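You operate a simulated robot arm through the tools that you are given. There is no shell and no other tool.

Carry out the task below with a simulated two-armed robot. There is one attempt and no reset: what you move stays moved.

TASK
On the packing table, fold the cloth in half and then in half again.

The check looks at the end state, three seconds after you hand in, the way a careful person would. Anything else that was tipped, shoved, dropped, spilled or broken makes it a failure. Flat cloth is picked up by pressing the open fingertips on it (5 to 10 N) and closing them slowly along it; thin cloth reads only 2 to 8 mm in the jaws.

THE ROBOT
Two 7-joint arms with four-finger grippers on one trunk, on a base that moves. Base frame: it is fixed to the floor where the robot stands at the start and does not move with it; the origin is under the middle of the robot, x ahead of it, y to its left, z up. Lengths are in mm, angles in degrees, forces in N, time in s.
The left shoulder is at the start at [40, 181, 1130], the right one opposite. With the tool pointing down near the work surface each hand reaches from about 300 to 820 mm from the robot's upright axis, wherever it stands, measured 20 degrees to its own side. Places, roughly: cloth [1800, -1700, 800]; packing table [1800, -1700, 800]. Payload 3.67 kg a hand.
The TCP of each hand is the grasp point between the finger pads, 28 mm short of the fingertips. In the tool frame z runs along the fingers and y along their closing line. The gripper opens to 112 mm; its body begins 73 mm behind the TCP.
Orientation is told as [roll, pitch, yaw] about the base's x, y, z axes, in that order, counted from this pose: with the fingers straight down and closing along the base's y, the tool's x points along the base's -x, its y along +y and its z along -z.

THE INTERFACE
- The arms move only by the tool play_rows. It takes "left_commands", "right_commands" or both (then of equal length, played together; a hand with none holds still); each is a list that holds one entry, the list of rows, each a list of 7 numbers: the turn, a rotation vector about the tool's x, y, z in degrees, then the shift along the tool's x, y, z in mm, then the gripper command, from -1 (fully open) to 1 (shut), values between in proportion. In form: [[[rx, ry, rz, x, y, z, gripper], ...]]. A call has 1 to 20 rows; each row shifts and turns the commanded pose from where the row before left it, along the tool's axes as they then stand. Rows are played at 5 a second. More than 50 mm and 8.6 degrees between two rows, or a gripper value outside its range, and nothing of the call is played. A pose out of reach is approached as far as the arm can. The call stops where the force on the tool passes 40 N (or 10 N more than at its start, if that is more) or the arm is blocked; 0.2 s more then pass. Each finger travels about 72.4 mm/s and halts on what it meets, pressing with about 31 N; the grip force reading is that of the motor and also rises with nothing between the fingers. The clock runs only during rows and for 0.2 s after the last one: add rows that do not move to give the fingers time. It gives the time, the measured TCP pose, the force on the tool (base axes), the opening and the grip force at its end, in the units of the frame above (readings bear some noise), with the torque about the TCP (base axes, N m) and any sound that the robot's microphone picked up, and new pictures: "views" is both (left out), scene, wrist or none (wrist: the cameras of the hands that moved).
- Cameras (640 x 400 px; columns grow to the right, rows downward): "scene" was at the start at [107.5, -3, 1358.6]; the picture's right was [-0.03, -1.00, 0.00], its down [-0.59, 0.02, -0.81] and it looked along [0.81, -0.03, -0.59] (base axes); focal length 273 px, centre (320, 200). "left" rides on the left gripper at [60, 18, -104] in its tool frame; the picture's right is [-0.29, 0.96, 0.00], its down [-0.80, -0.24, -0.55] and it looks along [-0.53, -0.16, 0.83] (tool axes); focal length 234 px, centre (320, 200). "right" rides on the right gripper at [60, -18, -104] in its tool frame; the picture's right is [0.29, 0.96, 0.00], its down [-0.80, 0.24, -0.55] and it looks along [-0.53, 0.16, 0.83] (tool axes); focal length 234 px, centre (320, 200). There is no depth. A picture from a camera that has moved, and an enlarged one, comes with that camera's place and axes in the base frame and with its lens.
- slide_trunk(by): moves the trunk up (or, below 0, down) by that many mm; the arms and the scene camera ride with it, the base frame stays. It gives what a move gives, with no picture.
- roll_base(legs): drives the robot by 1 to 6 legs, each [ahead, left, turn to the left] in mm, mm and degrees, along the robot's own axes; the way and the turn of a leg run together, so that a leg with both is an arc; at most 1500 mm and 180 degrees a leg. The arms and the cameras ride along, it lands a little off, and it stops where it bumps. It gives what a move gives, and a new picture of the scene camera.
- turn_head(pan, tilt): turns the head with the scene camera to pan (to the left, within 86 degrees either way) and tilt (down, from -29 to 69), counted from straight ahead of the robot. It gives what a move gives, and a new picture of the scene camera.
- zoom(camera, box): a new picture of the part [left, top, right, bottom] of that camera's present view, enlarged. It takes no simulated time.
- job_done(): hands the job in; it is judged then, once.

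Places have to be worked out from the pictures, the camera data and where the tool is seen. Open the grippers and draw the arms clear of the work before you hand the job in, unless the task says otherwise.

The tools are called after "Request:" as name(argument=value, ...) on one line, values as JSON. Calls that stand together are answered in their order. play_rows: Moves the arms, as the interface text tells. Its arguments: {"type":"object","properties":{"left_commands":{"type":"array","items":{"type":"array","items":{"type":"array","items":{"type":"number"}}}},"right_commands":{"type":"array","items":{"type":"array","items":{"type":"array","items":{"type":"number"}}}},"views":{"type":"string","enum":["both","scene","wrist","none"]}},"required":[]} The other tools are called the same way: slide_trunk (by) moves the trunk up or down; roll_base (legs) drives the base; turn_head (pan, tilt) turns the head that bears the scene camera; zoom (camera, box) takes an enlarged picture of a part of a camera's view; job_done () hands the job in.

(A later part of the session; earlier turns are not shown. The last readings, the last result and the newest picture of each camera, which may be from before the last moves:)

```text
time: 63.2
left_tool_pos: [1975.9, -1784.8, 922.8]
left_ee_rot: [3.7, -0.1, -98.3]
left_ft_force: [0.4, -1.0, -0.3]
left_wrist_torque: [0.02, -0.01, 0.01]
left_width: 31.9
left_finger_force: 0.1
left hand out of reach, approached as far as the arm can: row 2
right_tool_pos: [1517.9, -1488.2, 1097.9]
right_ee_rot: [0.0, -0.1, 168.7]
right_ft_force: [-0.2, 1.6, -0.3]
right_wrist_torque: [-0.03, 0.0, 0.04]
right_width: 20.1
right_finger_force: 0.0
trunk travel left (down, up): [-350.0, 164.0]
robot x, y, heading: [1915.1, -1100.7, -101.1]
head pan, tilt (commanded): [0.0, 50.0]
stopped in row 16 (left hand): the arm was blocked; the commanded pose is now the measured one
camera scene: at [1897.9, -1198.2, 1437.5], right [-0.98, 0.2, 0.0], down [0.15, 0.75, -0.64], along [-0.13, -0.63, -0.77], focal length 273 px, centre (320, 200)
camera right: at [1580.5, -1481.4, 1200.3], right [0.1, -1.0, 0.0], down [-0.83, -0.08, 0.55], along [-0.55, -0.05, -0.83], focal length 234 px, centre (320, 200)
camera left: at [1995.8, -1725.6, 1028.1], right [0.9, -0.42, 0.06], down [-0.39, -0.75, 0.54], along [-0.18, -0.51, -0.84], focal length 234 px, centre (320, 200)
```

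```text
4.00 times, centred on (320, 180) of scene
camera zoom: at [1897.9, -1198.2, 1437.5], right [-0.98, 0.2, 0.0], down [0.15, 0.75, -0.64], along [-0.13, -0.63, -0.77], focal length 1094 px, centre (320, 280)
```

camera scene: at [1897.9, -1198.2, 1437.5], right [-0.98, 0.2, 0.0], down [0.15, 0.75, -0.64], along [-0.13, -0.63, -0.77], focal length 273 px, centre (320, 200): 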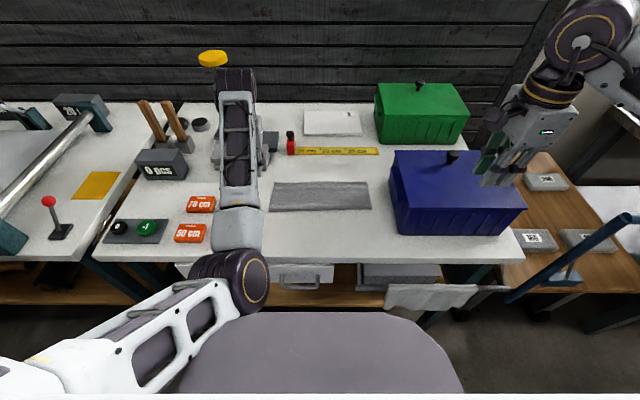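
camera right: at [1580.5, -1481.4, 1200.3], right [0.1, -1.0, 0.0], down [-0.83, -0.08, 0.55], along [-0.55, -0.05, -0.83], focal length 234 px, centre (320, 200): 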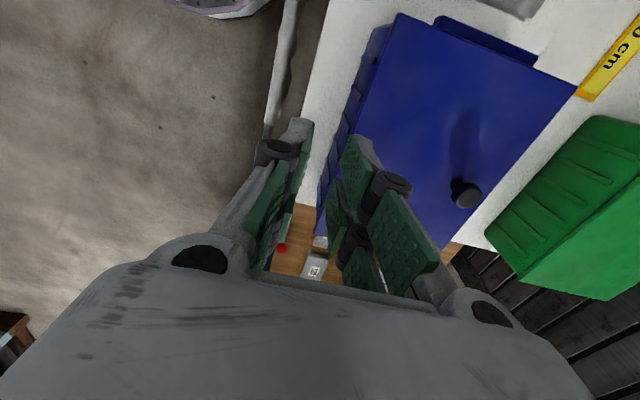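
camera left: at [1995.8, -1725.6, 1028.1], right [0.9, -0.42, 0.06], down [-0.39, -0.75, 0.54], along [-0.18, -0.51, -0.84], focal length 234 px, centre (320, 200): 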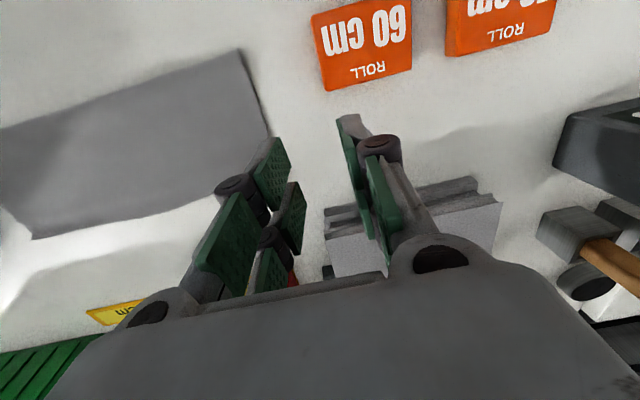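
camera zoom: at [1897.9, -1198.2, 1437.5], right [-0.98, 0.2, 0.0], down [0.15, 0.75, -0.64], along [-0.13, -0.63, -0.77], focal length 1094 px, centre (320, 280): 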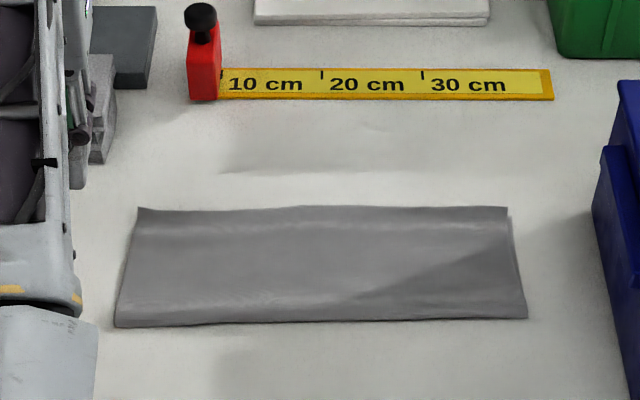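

The left arm reached its limit with the elbow swung inward. It stopped at L of about 193, z 923, with no contact forces, and the cloth is untouched. I back the left hand up and towards me, straightening its tilt, so the elbow can swing out again.

Request:
play_rows(left_commands=[[[0, 0, 0, 0, 0, -20, 0.4286], [0, 0, 0, 0, 0, -20, 0.4286], [0, 0, 0, 0, 0, -20, 0.4286], [1, 0, 1, 20, 0, -20, 0.4286], [1, 0, 1, 20, 5, -20, 0.4286], [1, 0, 1, 20, 10, -20, 0.4286], [0.7, 0, 0, 20, 10, -20, 0.4286], [0, 0, 0, 20, 10, 0, 0.4286], [0, 0, 0, 0, 10, 0, 0.4286], [0, 0, 0, 0, 10, 0, 0.4286]]])

```text
time: 65.4
left_tool_pos: [2042.5, -1816.5, 977.6]
left_ee_rot: [-0.2, 0.1, -101.4]
left_ft_force: [0.1, 0.8, 0.6]
left_wrist_torque: [0.02, 0.0, -0.01]
left_width: 32.0
left_finger_force: 0.1
left hand out of reach, approached as far as the arm can: row 2, 3, 4, 5, 6, 7, 8
right_tool_pos: [1517.1, -1486.6, 1098.4]
right_ee_rot: [-0.1, 0.0, 168.7]
right_ft_force: [0.7, -0.1, -0.1]
right_wrist_torque: [-0.01, 0.01, 0.03]
right_width: 20.5
right_finger_force: 0.0
trunk travel left (down, up): [-350.0, 164.0]
robot x, y, heading: [1915.6, -1102.8, -101.4]
head pan, tilt (commanded): [0.0, 50.0]
camera scene: at [1898.0, -1198.3, 1437.5], right [-0.98, 0.2, 0.0], down [0.15, 0.75, -0.64], along [-0.13, -0.63, -0.77], focal length 273 px, centre (320, 200)
camera left: at [2072.7, -1760.4, 1082.5], right [0.88, -0.47, 0.0], down [-0.39, -0.74, 0.55], along [-0.26, -0.49, -0.83], focal length 234 px, centre (320, 200)
```

scene: 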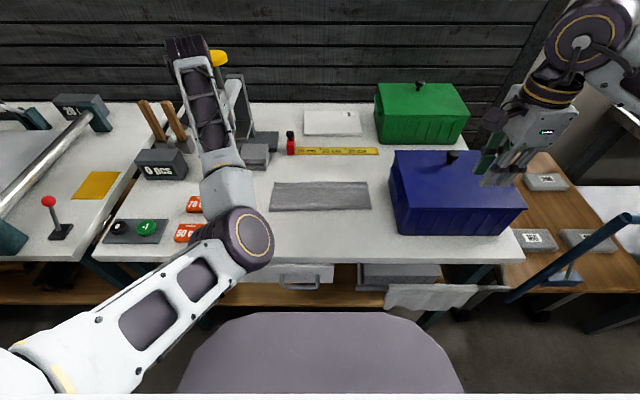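
left: 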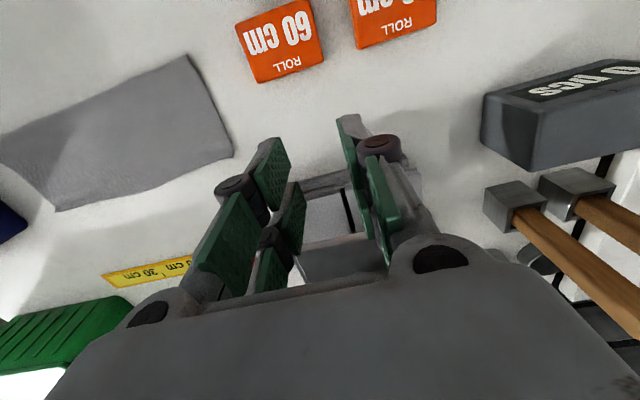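

The left hand reads F 674, L 265, z 978, while its commanded pose should be nearer to me and higher. I play idle rows to see whether it is still travelling to the commanded pose.

Request:
play_rows(left_commands=[[[0, 0, 0, 0, 0, 0, 0.4286], [0, 0, 0, 0, 0, 0, 0.4286], [0, 0, 0, 0, 0, 0, 0.4286]]])

```text
time: 66.2
left_tool_pos: [2043.2, -1817.4, 978.6]
left_ee_rot: [-0.2, 0.0, -101.4]
left_ft_force: [0.3, 0.1, -0.8]
left_wrist_torque: [-0.02, -0.05, -0.02]
left_width: 31.9
left_finger_force: 0.1
right_tool_pos: [1517.8, -1486.5, 1096.3]
right_ee_rot: [0.0, 0.0, 168.7]
right_ft_force: [-0.4, -0.7, 0.3]
right_wrist_torque: [0.04, -0.01, -0.04]
right_width: 20.1
right_finger_force: 0.0
trunk travel left (down, up): [-350.0, 164.0]
robot x, y, heading: [1918.1, -1103.7, -101.3]
head pan, tilt (commanded): [0.0, 50.0]
camera scene: at [1897.9, -1198.4, 1437.5], right [-0.98, 0.2, 0.0], down [0.15, 0.75, -0.64], along [-0.13, -0.63, -0.77], focal length 273 px, centre (320, 200)
camera left: at [2072.5, -1760.6, 1083.4], right [0.88, -0.47, 0.0], down [-0.39, -0.73, 0.55], along [-0.26, -0.49, -0.83], focal length 234 px, centre (320, 200)
```

scene: 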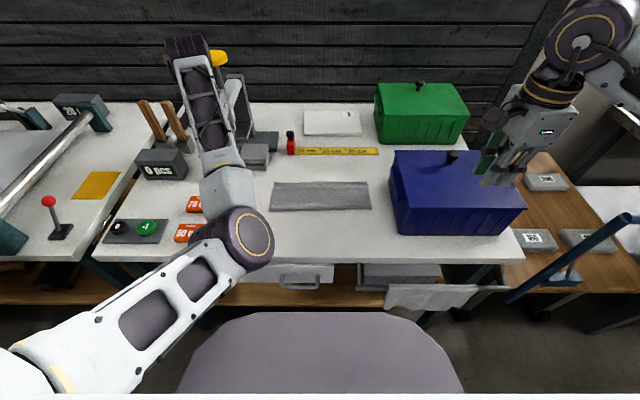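
left: 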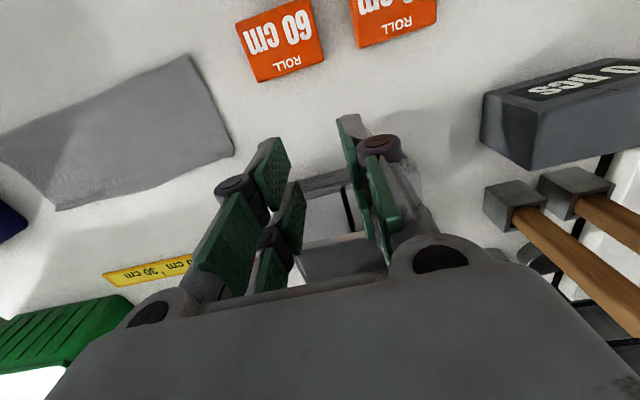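

The left arm is settled there with its elbow low and close to my trunk. I test small moves towards me and downwards, away from the press, to see which way it is free.

Request:
play_rows(left_commands=[[[0, 0, 0, 10, 0, 0, 0.4286], [0, 0, 0, 10, 0, 0, 0.4286], [0, 0, 0, 10, 0, 0, 0.4286], [0, 0, 0, 10, 0, 0, 0.4286]]])

```text
time: 67.2
left_tool_pos: [2074.0, -1806.3, 975.5]
left_ee_rot: [0.7, -1.1, -99.9]
left_ft_force: [-0.1, 0.5, -0.4]
left_wrist_torque: [-0.01, 0.02, 0.01]
left_width: 32.1
left_finger_force: 0.1
left hand out of reach, approached as far as the arm can: row 2, 3, 4
right_tool_pos: [1517.9, -1488.9, 1096.4]
right_ee_rot: [-0.1, 0.1, 168.7]
right_ft_force: [0.1, 0.1, 0.6]
right_wrist_torque: [0.03, 0.01, -0.02]
right_width: 20.3
right_finger_force: 0.0
trunk travel left (down, up): [-350.0, 164.0]
robot x, y, heading: [1918.9, -1104.8, -101.2]
head pan, tilt (commanded): [0.0, 50.0]
camera scene: at [1898.2, -1198.3, 1437.5], right [-0.98, 0.2, 0.0], down [0.15, 0.75, -0.64], along [-0.13, -0.63, -0.77], focal length 273 px, centre (320, 200)
camera left: at [2101.2, -1746.8, 1079.1], right [0.89, -0.45, 0.01], down [-0.38, -0.73, 0.57], along [-0.24, -0.51, -0.82], focal length 234 px, centre (320, 200)
```

scene: 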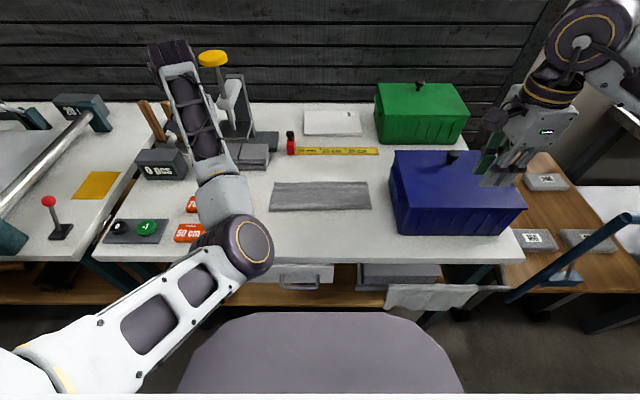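
left: 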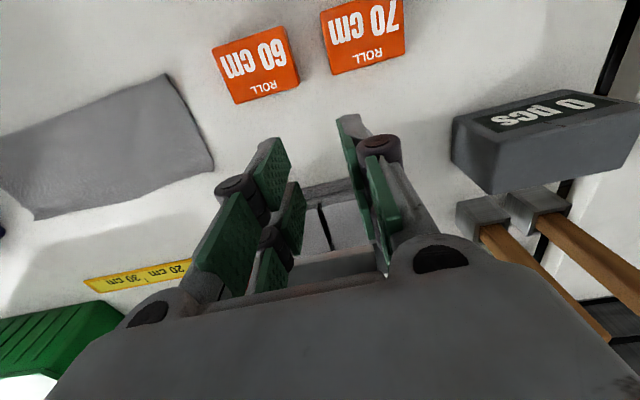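

The left arm is near a joint limit, but it is clear of everything, so I leave it alone. The right arm is in a good posture, so I will do the second fold with it. I shift the base 120 mm to the left so the cloth lies in the right hand's comfortable zone.

Request:
roll_base(legs=[[0, 120, 0]])

```text
time: 68.5
left_tool_pos: [2188.8, -1828.7, 972.6]
left_ee_rot: [0.9, -0.8, -100.2]
left_ft_force: [-0.6, -0.2, 0.0]
left_wrist_torque: [0.02, 0.0, -0.01]
left_width: 31.9
left_finger_force: 0.0
right_tool_pos: [1633.7, -1509.5, 1096.4]
right_ee_rot: [0.0, 0.0, 168.5]
right_ft_force: [-0.4, 0.2, 0.3]
right_wrist_torque: [0.01, -0.02, 0.0]
right_width: 20.2
right_finger_force: 0.0
trunk travel left (down, up): [-350.0, 164.0]
robot x, y, heading: [2035.5, -1128.2, -101.5]
head pan, tilt (commanded): [0.0, 50.0]
camera scene: at [2014.1, -1221.7, 1437.5], right [-0.98, 0.2, 0.0], down [0.15, 0.75, -0.64], along [-0.13, -0.63, -0.77], focal length 273 px, centre (320, 200)
```

scene: 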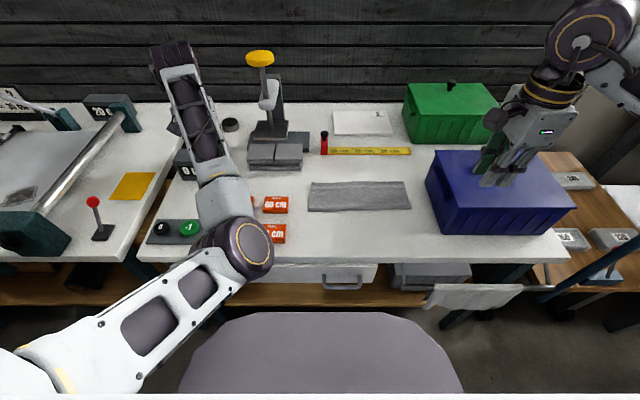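

Base moved as intended. I turn the right hand back to the sideways-closing orientation while it is high and clear.

Request:
play_rows(right_commands=[[[0, 0, -8.2, 0, 0, 0, 0.4286], [0, 0, -8.2, 0, 0, 0, 0.4286], [0, 0, -8.2, 0, 0, 0, 0.4286], [0, 0, -8.2, 0, 0, 0, 0.4286], [0, 0, -8.2, 0, 0, 0, 0.4286], [0, 0, -8.2, 0, 0, 0, 0.4286], [0, 0, -8.2, 0, 0, 0, 0.4286], [0, 0, -8.2, 0, 0, 0, 0.4286], [0, 0, -8.2, 0, 0, 0, 0.4286], [0, 0, -8.2, 0, 0, 0, 0.4286], [0, 0, -8, 0, 0, 0, 0.4286]]])

Request:
zoom(camera="scene", box=[270, 130, 430, 230])

```text
time: 70.9
left_tool_pos: [2191.0, -1828.9, 971.9]
left_ee_rot: [1.1, -0.7, -100.0]
left_ft_force: [-0.3, 0.3, 1.0]
left_wrist_torque: [-0.02, 0.0, 0.0]
left_width: 32.0
left_finger_force: 0.0
right_tool_pos: [1633.6, -1509.5, 1096.2]
right_ee_rot: [0.0, -0.1, -101.2]
right_ft_force: [0.7, 0.2, -0.7]
right_wrist_torque: [0.02, -0.03, 0.0]
right_width: 32.2
right_finger_force: 0.1
trunk travel left (down, up): [-350.0, 164.0]
robot x, y, heading: [2036.8, -1124.2, -101.8]
head pan, tilt (commanded): [0.0, 50.0]
camera scene: at [2014.3, -1221.7, 1437.5], right [-0.98, 0.2, 0.0], down [0.15, 0.75, -0.64], along [-0.13, -0.63, -0.77], focal length 273 px, centre (320, 200)
camera right: at [1627.8, -1447.2, 1200.0], right [1.0, 0.09, 0.0], down [0.08, -0.83, 0.55], along [0.05, -0.55, -0.83], focal length 234 px, centre (320, 200)
```

scene: 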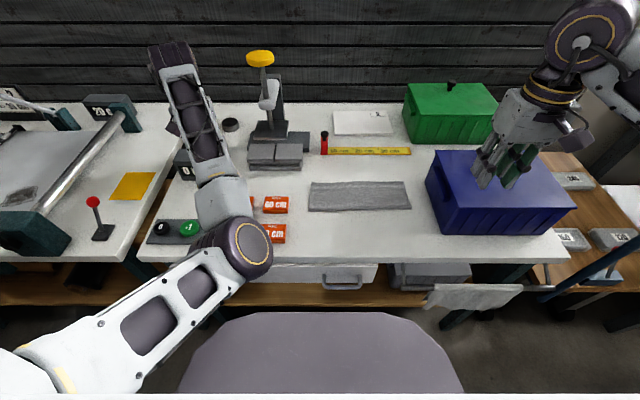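
right: 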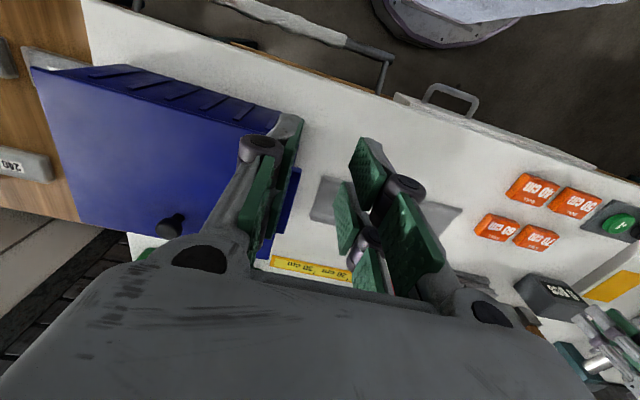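

```text
4.00 times, centred on (350, 180) of scene
camera zoom: at [2014.3, -1221.7, 1437.5], right [-0.98, 0.2, 0.0], down [0.15, 0.75, -0.64], along [-0.13, -0.63, -0.77], focal length 1094 px, centre (200, 280)
```

zoom: 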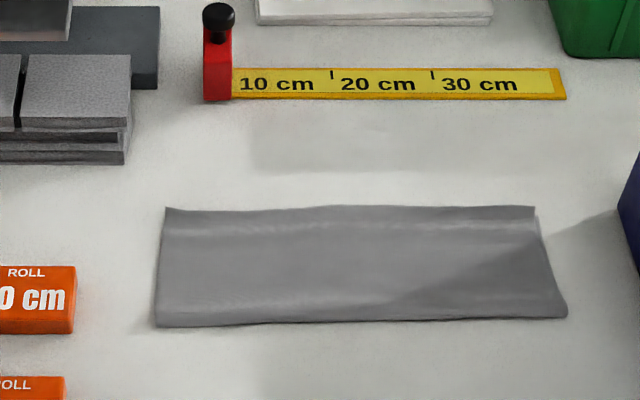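

Blocks and everything else are undisturbed. The cloth's left edge runs from (F 706, L 148) to (F 584, L 152). I bring the right hand over that left edge, above its middle.

Request:
play_rows(right_commands=[[[0, 0, 0, -21.3, 37.3, 0, 0.4286], [0, 0, 0, -21.3, 37.3, 0, 0.4286], [0, 0, 0, -21.3, 37.3, 0, 0.4286], [0, 0, 0, -21.3, 37.3, 0, 0.4286], [0, 0, 0, -21.3, 37.3, 0, 0.4286], [0, 0, 0, -21.3, 37.3, 0, 0.4286], [0, 0, 0, -21.3, 37.3, 0, 0.4286], [0, 0, 0, -21.3, 37.3, 0, 0.4286], [0, 0, 0, -21.3, 37.3, 0, 0.4286], [0, 0, 0, 0, 0, 39, 0.4286], [0, 0, 0, 0, 0, 39, 0.4286], [0, 0, 0, 0, 0, 39, 0.4286], [0, 0, 0, 0, 0, 39, 0.4286], [0, 0, 0, 0, 0, 0, 0.4286]]])

```text
time: 73.9
left_tool_pos: [2192.4, -1827.8, 972.1]
left_ee_rot: [1.0, -0.7, -100.0]
left_ft_force: [-0.1, -0.1, -0.4]
left_wrist_torque: [0.02, 0.01, -0.04]
left_width: 32.0
left_finger_force: 0.2
right_tool_pos: [1925.9, -1763.3, 940.1]
right_ee_rot: [0.0, 0.1, -101.6]
right_ft_force: [0.5, 0.2, 0.3]
right_wrist_torque: [0.0, 0.0, 0.02]
right_width: 32.1
right_finger_force: 0.1
trunk travel left (down, up): [-350.0, 164.0]
robot x, y, heading: [2035.7, -1126.8, -101.6]
head pan, tilt (commanded): [0.0, 50.0]
camera scene: at [2014.9, -1221.5, 1437.6], right [-0.98, 0.2, 0.0], down [0.15, 0.75, -0.64], along [-0.13, -0.63, -0.77], focal length 273 px, centre (320, 200)
camera right: at [1919.6, -1700.9, 1043.9], right [1.0, 0.09, 0.0], down [0.08, -0.83, 0.55], along [0.05, -0.55, -0.83], focal length 234 px, centre (320, 200)
```

scene: 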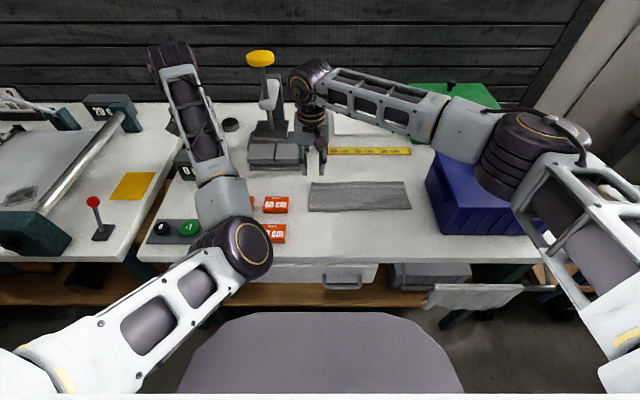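
right: 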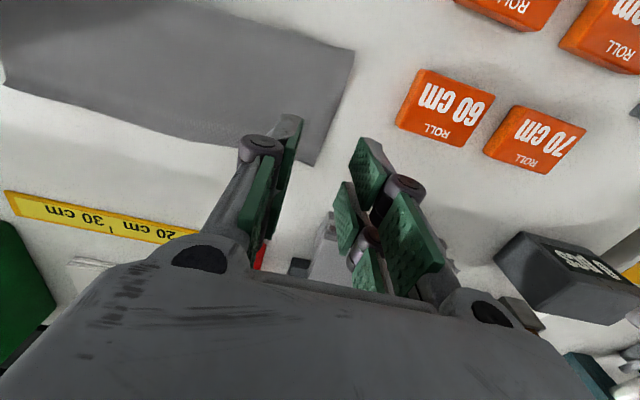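

The right TCP is at F 644, L 140, straddling the left edge. The scene and wrist views disagree slightly about the far edge, which may mean the top strip stands up a little, so I zoom in to check.

Request:
zoom(camera="right", box=[160, 20, 400, 170])

Request:
zoom(camera="scene", box=[295, 160, 423, 240])

Request:
zoom(camera="left", box=[0, 40, 240, 190])

```text
2.67 times, centred on (280, 95) of right
camera zoom: at [1919.6, -1700.9, 1043.9], right [1.0, 0.09, 0.0], down [0.08, -0.83, 0.55], along [0.05, -0.55, -0.83], focal length 624 px, centre (427, 480)
```

zoom: 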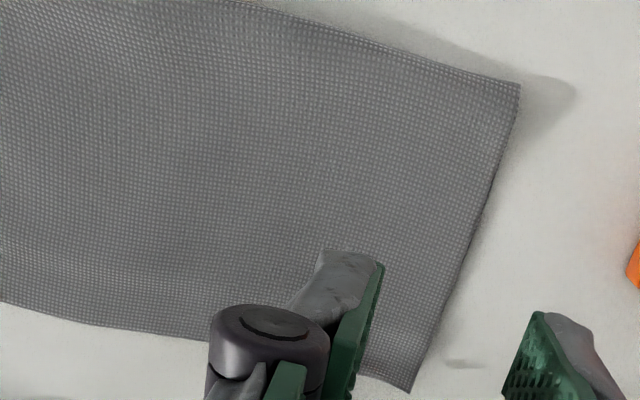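

```text
5.00 times, centred on (359, 200) of scene
camera zoom: at [2014.9, -1221.5, 1437.6], right [-0.98, 0.2, 0.0], down [0.15, 0.75, -0.64], along [-0.13, -0.63, -0.77], focal length 1367 px, centre (125, 200)
```

zoom: 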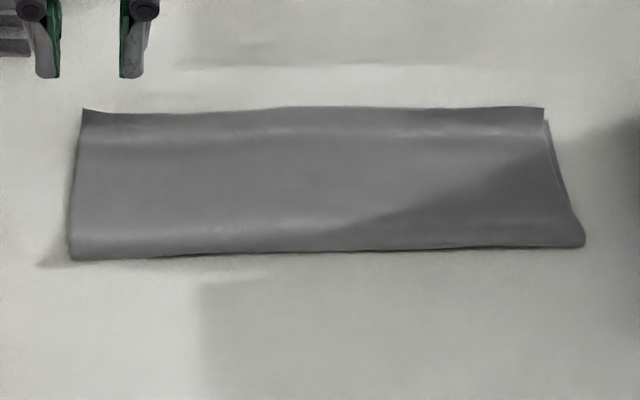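

```text
2.67 times, centred on (120, 115) of left
camera zoom: at [2217.9, -1770.2, 1076.0], right [0.89, -0.45, 0.02], down [-0.38, -0.73, 0.56], along [-0.24, -0.51, -0.83], focal length 624 px, centre (853, 427)
```

zoom: 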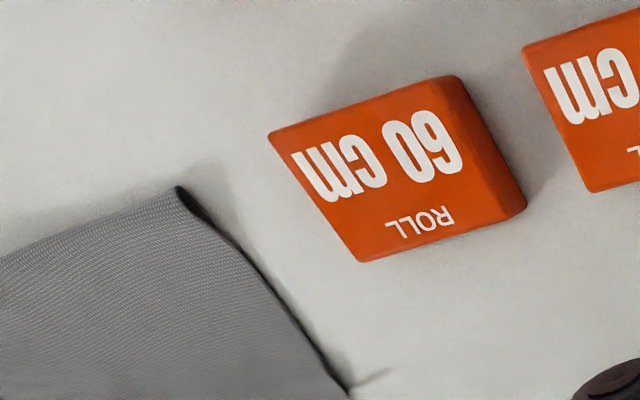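

The fold is good apart from slight bulges, which I can press out later. I lower the right hand, centred at F of about 638, towards the left edge.

Request:
play_rows(right_commands=[[[0, 0, 0, 6, 0, 30, 0.4286], [0, 0, 0, 0, 0, 30, 0.4286], [0, 0, 0, 0, 0, 25, 0.4286], [0, 0, 0, 0, 0, 15, 0.4286], [0, 0, 0, 0, 0, 4, 0.4286], [0, 0, 0, 0, 0, 0, 0.4286]]], views="wrist")

```text
time: 75.3
left_tool_pos: [2190.4, -1828.8, 971.8]
left_ee_rot: [1.1, -0.6, -100.0]
left_ft_force: [-0.5, 0.1, 0.4]
left_wrist_torque: [-0.02, 0.0, -0.01]
left_width: 32.0
left_finger_force: 0.1
right_tool_pos: [1924.5, -1759.2, 835.5]
right_ee_rot: [0.0, 0.0, -101.5]
right_ft_force: [-0.5, -0.4, -0.6]
right_wrist_torque: [0.01, 0.02, -0.02]
right_width: 32.0
right_finger_force: 0.0
trunk travel left (down, up): [-350.0, 164.0]
robot x, y, heading: [2030.1, -1127.3, -101.5]
head pan, tilt (commanded): [0.0, 50.0]
camera right: at [1918.7, -1696.6, 939.7], right [1.0, 0.09, 0.0], down [0.08, -0.83, 0.55], along [0.05, -0.55, -0.83], focal length 234 px, centre (320, 200)
```

right: 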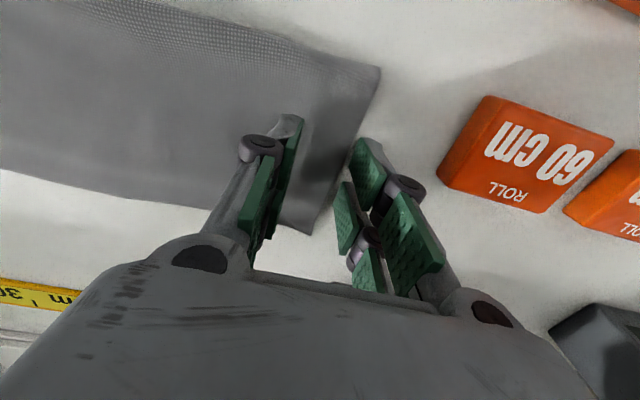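

The left edge lies between the jaws, and the outer finger is just off the cloth. I lower in small steps to make contact.

Request:
play_rows(right_commands=[[[0, 0, 0, 0, 0, 2, 0.4286], [0, 0, 0, 0, 0, 2, 0.4286], [0, 0, 0, 0, 0, 1, 0.4286], [0, 0, 0, 0, 0, 0, 0.4286]]], views="none")

```text
time: 76.3
left_tool_pos: [2192.0, -1828.4, 971.6]
left_ee_rot: [1.1, -0.7, -100.0]
left_ft_force: [0.1, 0.3, -0.1]
left_wrist_torque: [-0.02, -0.01, 0.01]
left_width: 32.0
left_finger_force: 0.0
right_tool_pos: [1924.9, -1759.5, 830.8]
right_ee_rot: [0.0, 0.0, -101.5]
right_ft_force: [0.2, 0.1, 0.4]
right_wrist_torque: [0.01, 0.0, -0.01]
right_width: 32.1
right_finger_force: 0.0
trunk travel left (down, up): [-350.0, 164.0]
robot x, y, heading: [2037.0, -1126.8, -101.6]
head pan, tilt (commanded): [0.0, 50.0]
```

Request:
play_rows(right_commands=[[[0, 0, 0, 0, 0, 1, 0.4286], [0, 0, 0, 0, 0, 1, 0.4286], [0, 0, 0, 0, 0, 0, 0.4286], [0, 0, 0, 0, 0, 0, 0.4286]]], views="none")

```text
time: 77.3
left_tool_pos: [2191.6, -1828.8, 971.9]
left_ee_rot: [1.1, -0.7, -100.0]
left_ft_force: [-0.8, -0.5, 0.3]
left_wrist_torque: [0.03, -0.02, -0.01]
left_width: 32.3
left_finger_force: 0.0
right_tool_pos: [1924.5, -1758.6, 828.7]
right_ee_rot: [0.0, 0.0, -101.5]
right_ft_force: [0.4, -0.3, 1.2]
right_wrist_torque: [0.01, -0.01, 0.0]
right_width: 31.9
right_finger_force: 0.0
trunk travel left (down, up): [-350.0, 164.0]
robot x, y, heading: [2038.2, -1122.8, -101.5]
head pan, tilt (commanded): [0.0, 50.0]
```

Slight contact now. I lower another 0.8 mm to reach the pressing force.

Request:
play_rows(right_commands=[[[0, 0, 0, 0, 0, 0.8, 0.4286], [0, 0, 0, 0, 0, 0, 0.4286], [0, 0, 0, 0, 0, 0, 0.4286], [0, 0, 0, 0, 0, 0, 0.4286]]], views="none")

```text
time: 78.3
left_tool_pos: [2192.1, -1828.2, 972.8]
left_ee_rot: [1.2, -0.7, -100.0]
left_ft_force: [-0.1, -0.1, 0.7]
left_wrist_torque: [0.02, 0.0, 0.0]
left_width: 31.9
left_finger_force: 0.0
right_tool_pos: [1924.2, -1758.9, 829.5]
right_ee_rot: [0.0, 0.0, -101.4]
right_ft_force: [0.2, -0.8, 3.8]
right_wrist_torque: [0.03, 0.1, 0.04]
right_width: 32.2
right_finger_force: 0.1
trunk travel left (down, up): [-350.0, 164.0]
robot x, y, heading: [2034.2, -1125.3, -101.3]
head pan, tilt (commanded): [0.0, 50.0]
```

At 3.8 N. I press 0.6 mm more and begin the slow close, then look.

Request:
play_rows(right_commands=[[[0, 0, 0, 0, 0, 0.6, 0.4286], [0, 0, 0, 0, 0, 0, 0.4286], [0, 0, 0, 0, 0, 0, 0.46], [0, 0, 0, 0, 0, 0, 0.5], [0, 0, 0, 0, 0, 0, 0.54], [0, 0, 0, 0, 0, 0, 0.58], [0, 0, 0, 0, 0, 0, 0.62], [0, 0, 0, 0, 0, 0, 0.66]]], views="wrist")

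Request:
zoom(camera="right", box=[200, 40, 440, 190])

```text
time: 80.1
left_tool_pos: [2191.4, -1828.0, 972.2]
left_ee_rot: [1.1, -0.6, -100.0]
left_ft_force: [-0.6, 0.2, 0.4]
left_wrist_torque: [0.01, -0.02, 0.03]
left_width: 32.0
left_finger_force: 0.1
right_tool_pos: [1926.1, -1757.7, 828.6]
right_ee_rot: [0.0, 0.0, -101.5]
right_ft_force: [0.3, 0.1, 9.0]
right_wrist_torque: [0.09, 0.16, -0.04]
right_width: 18.7
right_finger_force: 0.0
trunk travel left (down, up): [-350.0, 164.0]
robot x, y, heading: [2033.8, -1124.1, -101.8]
head pan, tilt (commanded): [0.0, 50.0]
camera right: at [1919.9, -1695.0, 932.4], right [1.0, 0.09, 0.0], down [0.08, -0.83, 0.55], along [0.05, -0.55, -0.83], focal length 234 px, centre (320, 200)
```

right: 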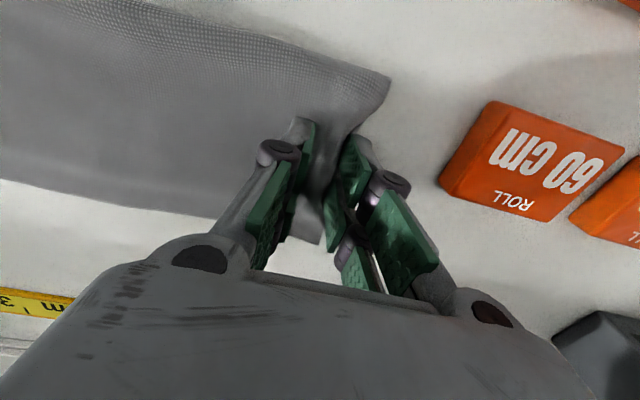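

```text
2.67 times, centred on (320, 115) of right
camera zoom: at [1919.9, -1695.0, 932.4], right [1.0, 0.09, 0.0], down [0.08, -0.83, 0.55], along [0.05, -0.55, -0.83], focal length 624 px, centre (320, 427)
```

zoom: 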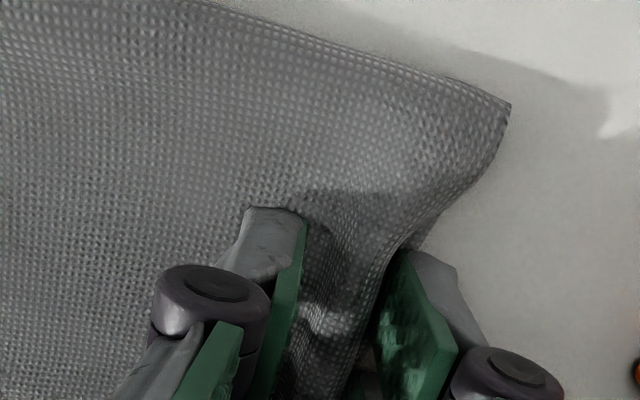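

The edge is pushing up between the jaws at a steady 9 N. I close fully, slowly.

Request:
play_rows(right_commands=[[[0, 0, 0, 0, 0, 0, 0.69], [0, 0, 0, 0, 0, 0, 0.72], [0, 0, 0, 0, 0, 0, 0.75], [0, 0, 0, 0, 0, 0, 0.78], [0, 0, 0, 0, 0, 0, 0.81], [0, 0, 0, 0, 0, 0, 0.84], [0, 0, 0, 0, 0, 0, 0.87], [0, 0, 0, 0, 0, 0, 0.9], [0, 0, 0, 0, 0, 0, 0.93], [0, 0, 0, 0, 0, 0, 0.96], [0, 0, 0, 0, 0, 0, 1], [0, 0, 0, 0, 0, 0, 1], [0, 0, 0, 0, 0, 0, 1]]], views="wrist")

Request:
zoom(camera="right", box=[200, 40, 440, 190])

```text
time: 82.9
left_tool_pos: [2191.6, -1828.2, 972.9]
left_ee_rot: [1.1, -0.7, -100.0]
left_ft_force: [0.7, 0.0, 0.6]
left_wrist_torque: [0.02, -0.01, 0.02]
left_width: 32.0
left_finger_force: 0.0
right_tool_pos: [1925.4, -1758.0, 828.0]
right_ee_rot: [0.0, 0.1, -101.5]
right_ft_force: [0.2, -0.3, 0.3]
right_wrist_torque: [0.0, 0.0, -0.01]
right_width: 5.9
right_finger_force: 31.3
trunk travel left (down, up): [-350.0, 164.0]
robot x, y, heading: [2034.9, -1125.6, -101.6]
head pan, tilt (commanded): [0.0, 50.0]
camera right: at [1919.6, -1695.5, 931.9], right [1.0, 0.09, 0.0], down [0.08, -0.83, 0.55], along [0.05, -0.55, -0.83], focal length 234 px, centre (320, 200)
```

right: 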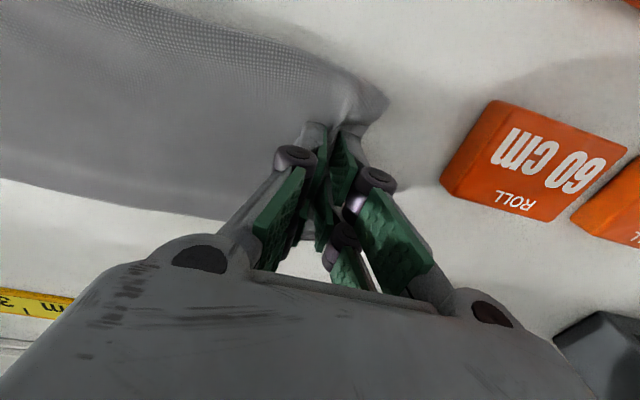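

```text
2.67 times, centred on (320, 115) of right
camera zoom: at [1919.6, -1695.5, 931.9], right [1.0, 0.09, 0.0], down [0.08, -0.83, 0.55], along [0.05, -0.55, -0.83], focal length 624 px, centre (320, 427)
```

zoom: 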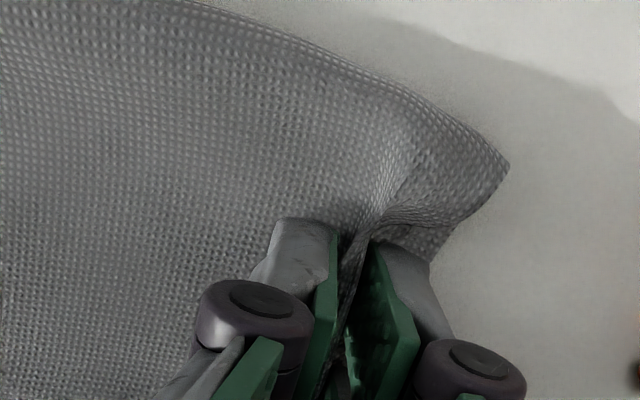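

The jaws read 5.9 mm, but I must check that both layers are held. I lift 25 mm and look from the left camera and the scene.

Request:
play_rows(right_commands=[[[0, 0, 0, 0, -3, -8, 1], [0, 0, 0, 0, -3, -8, 1], [0, 0, 0, 0, -3, -9, 1], [0, 0, 0, 0, 0, 0, 1]]])

Request:
zoom(camera="left", box=[0, 40, 240, 190])

Request:
zoom(camera="scene", box=[270, 130, 430, 230])

Request:
zoom(camera="right", box=[200, 40, 440, 190])

```text
time: 83.9
left_tool_pos: [2191.6, -1829.4, 972.2]
left_ee_rot: [1.1, -0.7, -99.9]
left_ft_force: [0.4, 0.2, 0.8]
left_wrist_torque: [-0.03, -0.01, 0.02]
left_width: 32.3
left_finger_force: 0.1
right_tool_pos: [1915.4, -1756.3, 853.3]
right_ee_rot: [0.0, 0.0, -101.5]
right_ft_force: [0.0, 0.0, -0.6]
right_wrist_torque: [-0.02, -0.02, 0.02]
right_width: 5.8
right_finger_force: 31.2
trunk travel left (down, up): [-350.0, 164.0]
robot x, y, heading: [2033.0, -1126.7, -101.2]
head pan, tilt (commanded): [0.0, 50.0]
camera scene: at [2014.5, -1221.9, 1437.5], right [-0.98, 0.2, 0.0], down [0.15, 0.75, -0.64], along [-0.13, -0.63, -0.77], focal length 273 px, centre (320, 200)
camera right: at [1910.5, -1694.3, 956.5], right [1.0, 0.09, 0.0], down [0.08, -0.83, 0.55], along [0.05, -0.55, -0.83], focal length 234 px, centre (320, 200)
```

scene: 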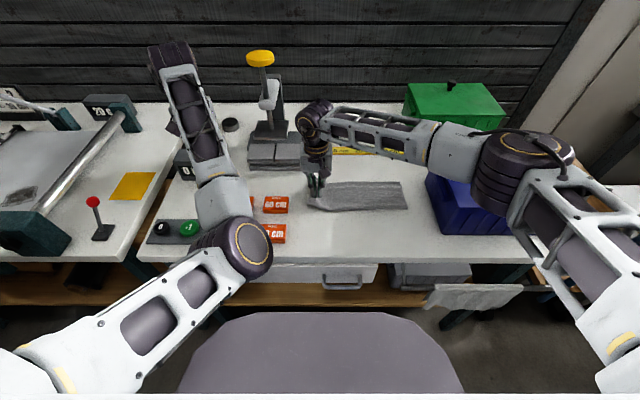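
right: 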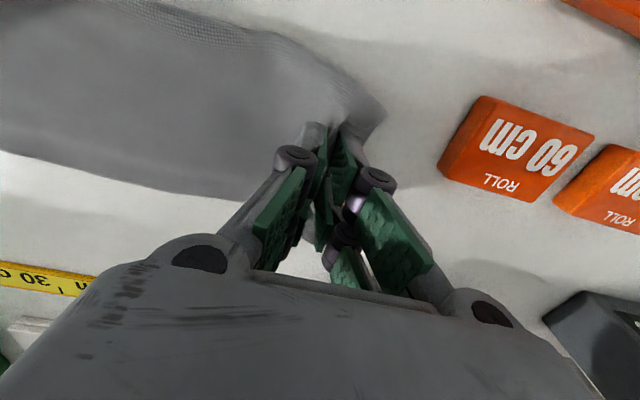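

```text
2.67 times, centred on (120, 115) of left
camera zoom: at [2217.6, -1770.5, 1075.9], right [0.89, -0.45, 0.02], down [-0.38, -0.73, 0.56], along [-0.24, -0.51, -0.83], focal length 624 px, centre (853, 427)
```

zoom: 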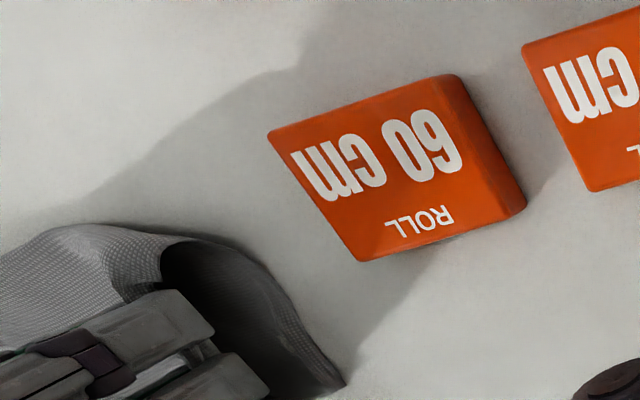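

```text
4.00 times, centred on (350, 180) of scene
camera zoom: at [2014.5, -1221.9, 1437.5], right [-0.98, 0.2, 0.0], down [0.15, 0.75, -0.64], along [-0.13, -0.63, -0.77], focal length 1094 px, centre (200, 280)
```

zoom: 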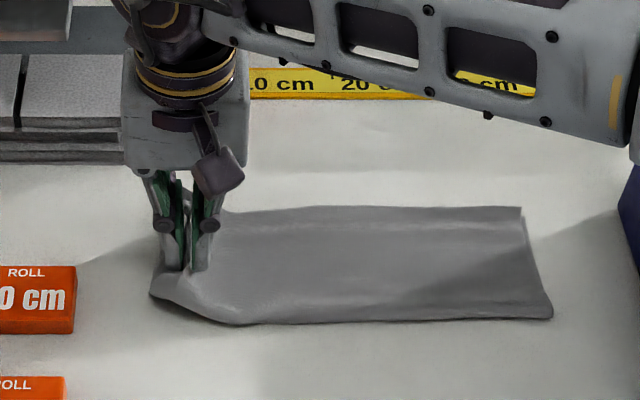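

```text
2.67 times, centred on (320, 115) of right
camera zoom: at [1910.5, -1694.3, 956.5], right [1.0, 0.09, 0.0], down [0.08, -0.83, 0.55], along [0.05, -0.55, -0.83], focal length 624 px, centre (320, 427)
```

zoom: 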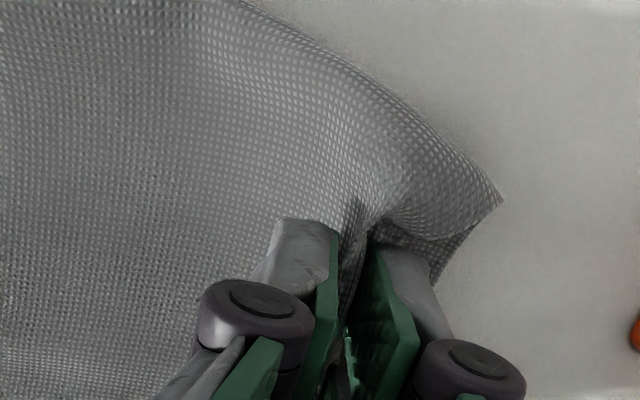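

Only the top layer came up. The left camera shows the bottom layer still flat beneath it, because the outer finger rode over its edge. I lower back to the same place, release gently and rise for another try.

Request:
play_rows(right_commands=[[[0, 0, 0, 0, 3, 8, 1], [0, 0, 0, 0, 3, 8, 1], [0, 0, 0, 0, 3, 7, 1], [0, 0, 0, 0, 0, 0, 0.9], [0, 0, 0, 0, 0, 0, 0.8], [0, 0, 0, 0, 0, 0, 0.7], [0, 0, 0, 0, 0, 0, 0.6], [0, 0, 0, 0, 0, 0, 0.5], [0, 0, 0, 0, 0, 0, 0.4], [0, 0, 0, 0, 0, 0, 0.3], [0, 0, 0, 0, 0, -10, 0.3], [0, 0, 0, 0, 0, -20, 0.3], [0, 0, 0, 0, 0, -30, 0.3], [0, 0, 0, 0, 0, 0, 0.3]]])

Request:
zoom(camera="left", box=[0, 40, 240, 190])

Request:
zoom(camera="scene", box=[270, 130, 430, 230])

Request:
zoom(camera="right", box=[160, 20, 400, 170])

```text
time: 86.9
left_tool_pos: [2192.2, -1830.1, 971.6]
left_ee_rot: [1.1, -0.7, -100.0]
left_ft_force: [1.0, 0.0, 0.0]
left_wrist_torque: [0.02, -0.03, -0.03]
left_width: 31.8
left_finger_force: 0.0
right_tool_pos: [1923.6, -1760.4, 888.5]
right_ee_rot: [-0.1, 0.0, -101.5]
right_ft_force: [-0.9, 0.2, -0.2]
right_wrist_torque: [0.01, 0.0, 0.01]
right_width: 39.1
right_finger_force: 0.1
trunk travel left (down, up): [-350.0, 164.0]
robot x, y, heading: [2038.3, -1125.8, -101.6]
head pan, tilt (commanded): [0.0, 50.0]
camera scene: at [2014.4, -1222.2, 1437.5], right [-0.98, 0.2, 0.0], down [0.15, 0.75, -0.64], along [-0.13, -0.63, -0.77], focal length 273 px, centre (320, 200)
camera right: at [1919.2, -1697.6, 992.6], right [1.0, 0.09, 0.0], down [0.08, -0.83, 0.55], along [0.05, -0.55, -0.83], focal length 234 px, centre (320, 200)
```

scene: 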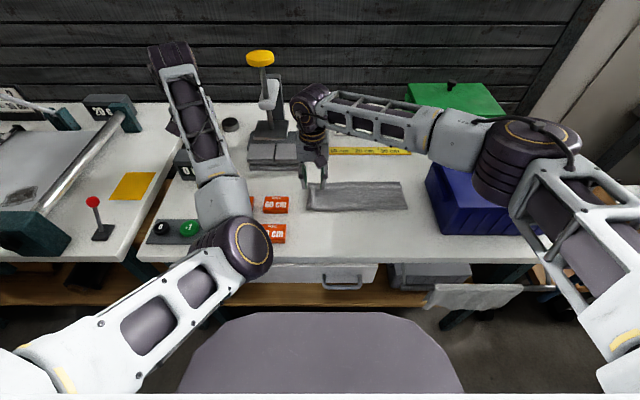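
right: 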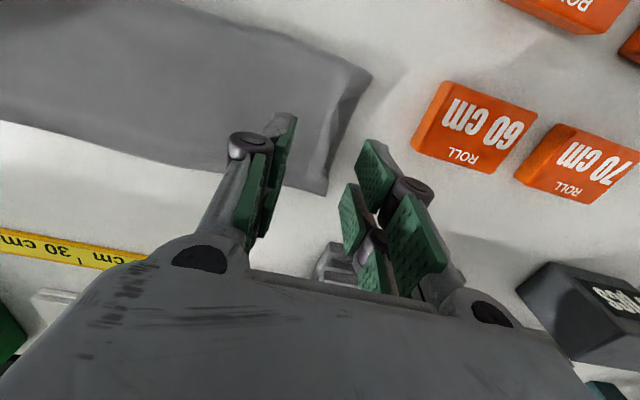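

```text
2.67 times, centred on (120, 115) of left
camera zoom: at [2217.5, -1770.7, 1075.8], right [0.89, -0.45, 0.02], down [-0.38, -0.73, 0.56], along [-0.24, -0.51, -0.83], focal length 624 px, centre (853, 427)
```

zoom: 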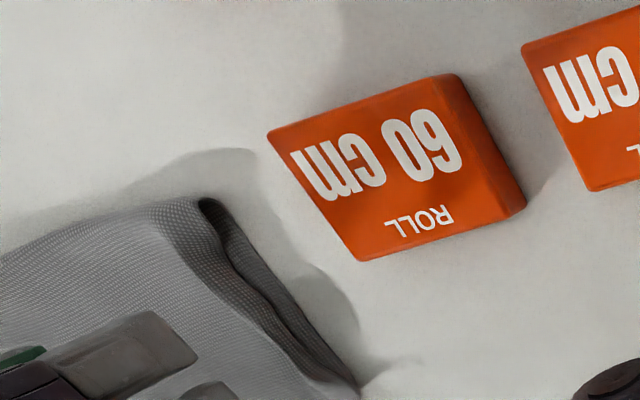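

```text
4.00 times, centred on (350, 180) of scene
camera zoom: at [2014.4, -1222.2, 1437.5], right [-0.98, 0.2, 0.0], down [0.15, 0.75, -0.64], along [-0.13, -0.63, -0.77], focal length 1094 px, centre (200, 280)
```

zoom: 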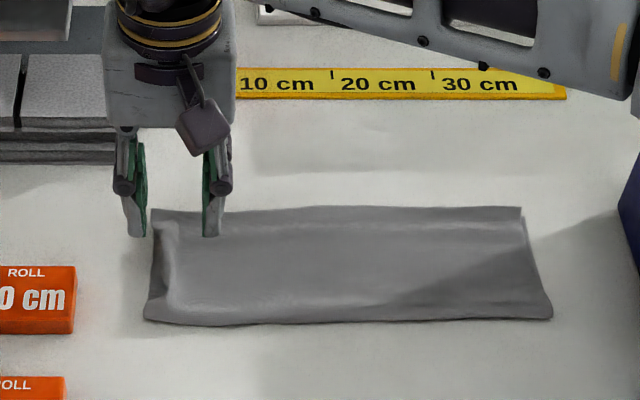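

```text
2.67 times, centred on (280, 95) of right
camera zoom: at [1919.2, -1697.6, 992.6], right [1.0, 0.09, 0.0], down [0.08, -0.83, 0.55], along [0.05, -0.55, -0.83], focal length 624 px, centre (427, 480)
```

zoom: 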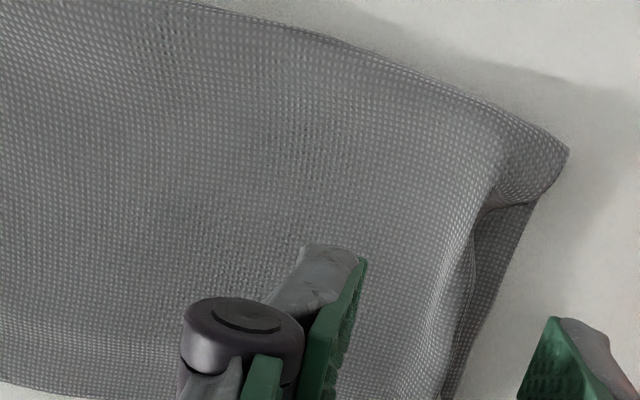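

The release left the top layer's left edge a bit curled or short of the bottom layer. I raise the hand and move it aside for a clear, unobstructed view.

Request:
play_rows(right_commands=[[[0, 0, 0, 0, 0, -40, 0.3], [0, 0, 0, 20, -30, -30, 0.3], [0, 0, 0, 30, -30, 0, 0.3], [0, 0, 0, 30, -30, 0, 0.3], [0, 0, 0, 0, 0, 0, 0.3], [0, 0, 0, 0, 0, 0, 0.3], [0, 0, 0, 0, 0, 0, 0.3], [0, 0, 0, 0, 0, 0, 0.3]]])

Request:
zoom(camera="right", box=[280, 20, 520, 170])

Request:
zoom(camera="left", box=[0, 40, 240, 190])

Request:
zoom(camera="scene", box=[295, 160, 423, 240])

```text
time: 88.7
left_tool_pos: [2191.3, -1829.7, 972.1]
left_ee_rot: [1.0, -0.7, -100.1]
left_ft_force: [0.5, -0.1, 0.0]
left_wrist_torque: [0.0, 0.03, 0.02]
left_width: 32.1
left_finger_force: 0.0
right_tool_pos: [1851.6, -1662.0, 959.2]
right_ee_rot: [0.0, 0.0, -101.4]
right_ft_force: [0.5, 0.0, 0.2]
right_wrist_torque: [-0.01, 0.03, 0.0]
right_width: 39.2
right_finger_force: 0.2
trunk travel left (down, up): [-350.0, 164.0]
robot x, y, heading: [2036.3, -1126.0, -101.5]
head pan, tilt (commanded): [0.0, 50.0]
camera scene: at [2014.6, -1222.1, 1437.5], right [-0.98, 0.2, 0.0], down [0.15, 0.75, -0.64], along [-0.13, -0.63, -0.77], focal length 273 px, centre (320, 200)
camera right: at [1846.1, -1599.0, 1063.4], right [1.0, 0.09, 0.0], down [0.08, -0.83, 0.55], along [0.05, -0.55, -0.83], focal length 234 px, centre (320, 200)
```

scene: 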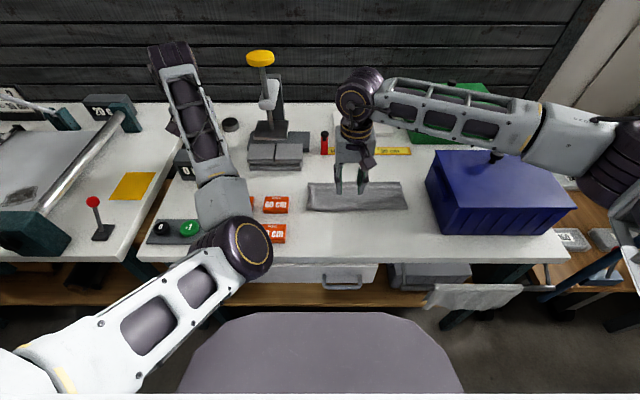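
right: 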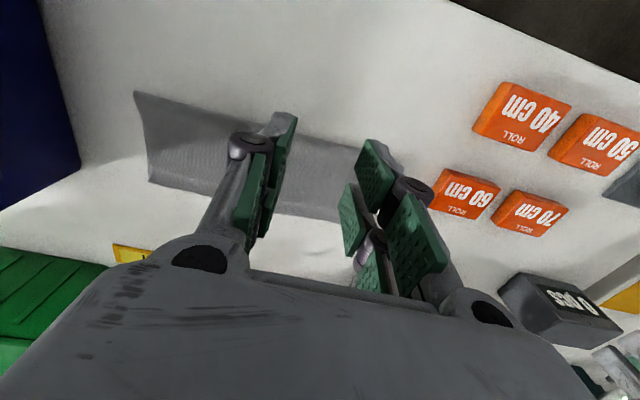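

```text
2.67 times, centred on (400, 95) of right
camera zoom: at [1846.1, -1599.0, 1063.4], right [1.0, 0.09, 0.0], down [0.08, -0.83, 0.55], along [0.05, -0.55, -0.83], focal length 624 px, centre (107, 480)
```

zoom: 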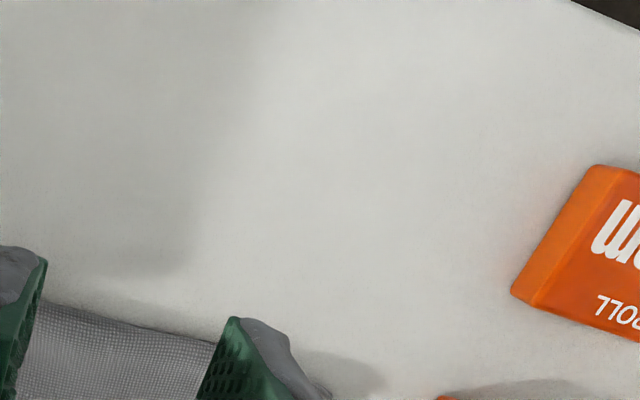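

```text
2.67 times, centred on (120, 115) of left
camera zoom: at [2217.7, -1770.6, 1075.7], right [0.89, -0.45, 0.02], down [-0.38, -0.73, 0.56], along [-0.24, -0.51, -0.83], focal length 624 px, centre (853, 427)
```

zoom: 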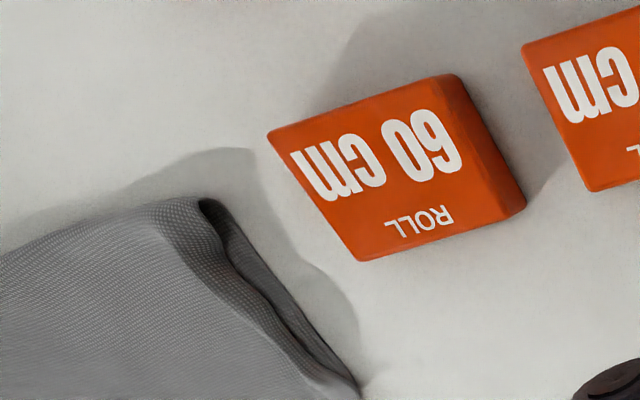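

```text
5.00 times, centred on (359, 200) of scene
camera zoom: at [2014.6, -1222.1, 1437.5], right [-0.98, 0.2, 0.0], down [0.15, 0.75, -0.64], along [-0.13, -0.63, -0.77], focal length 1367 px, centre (125, 200)
```

zoom: 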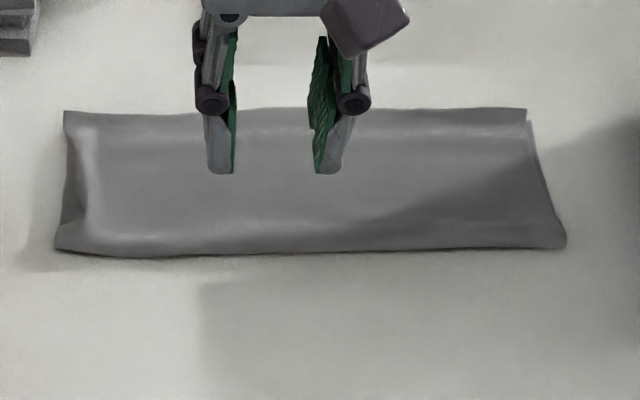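

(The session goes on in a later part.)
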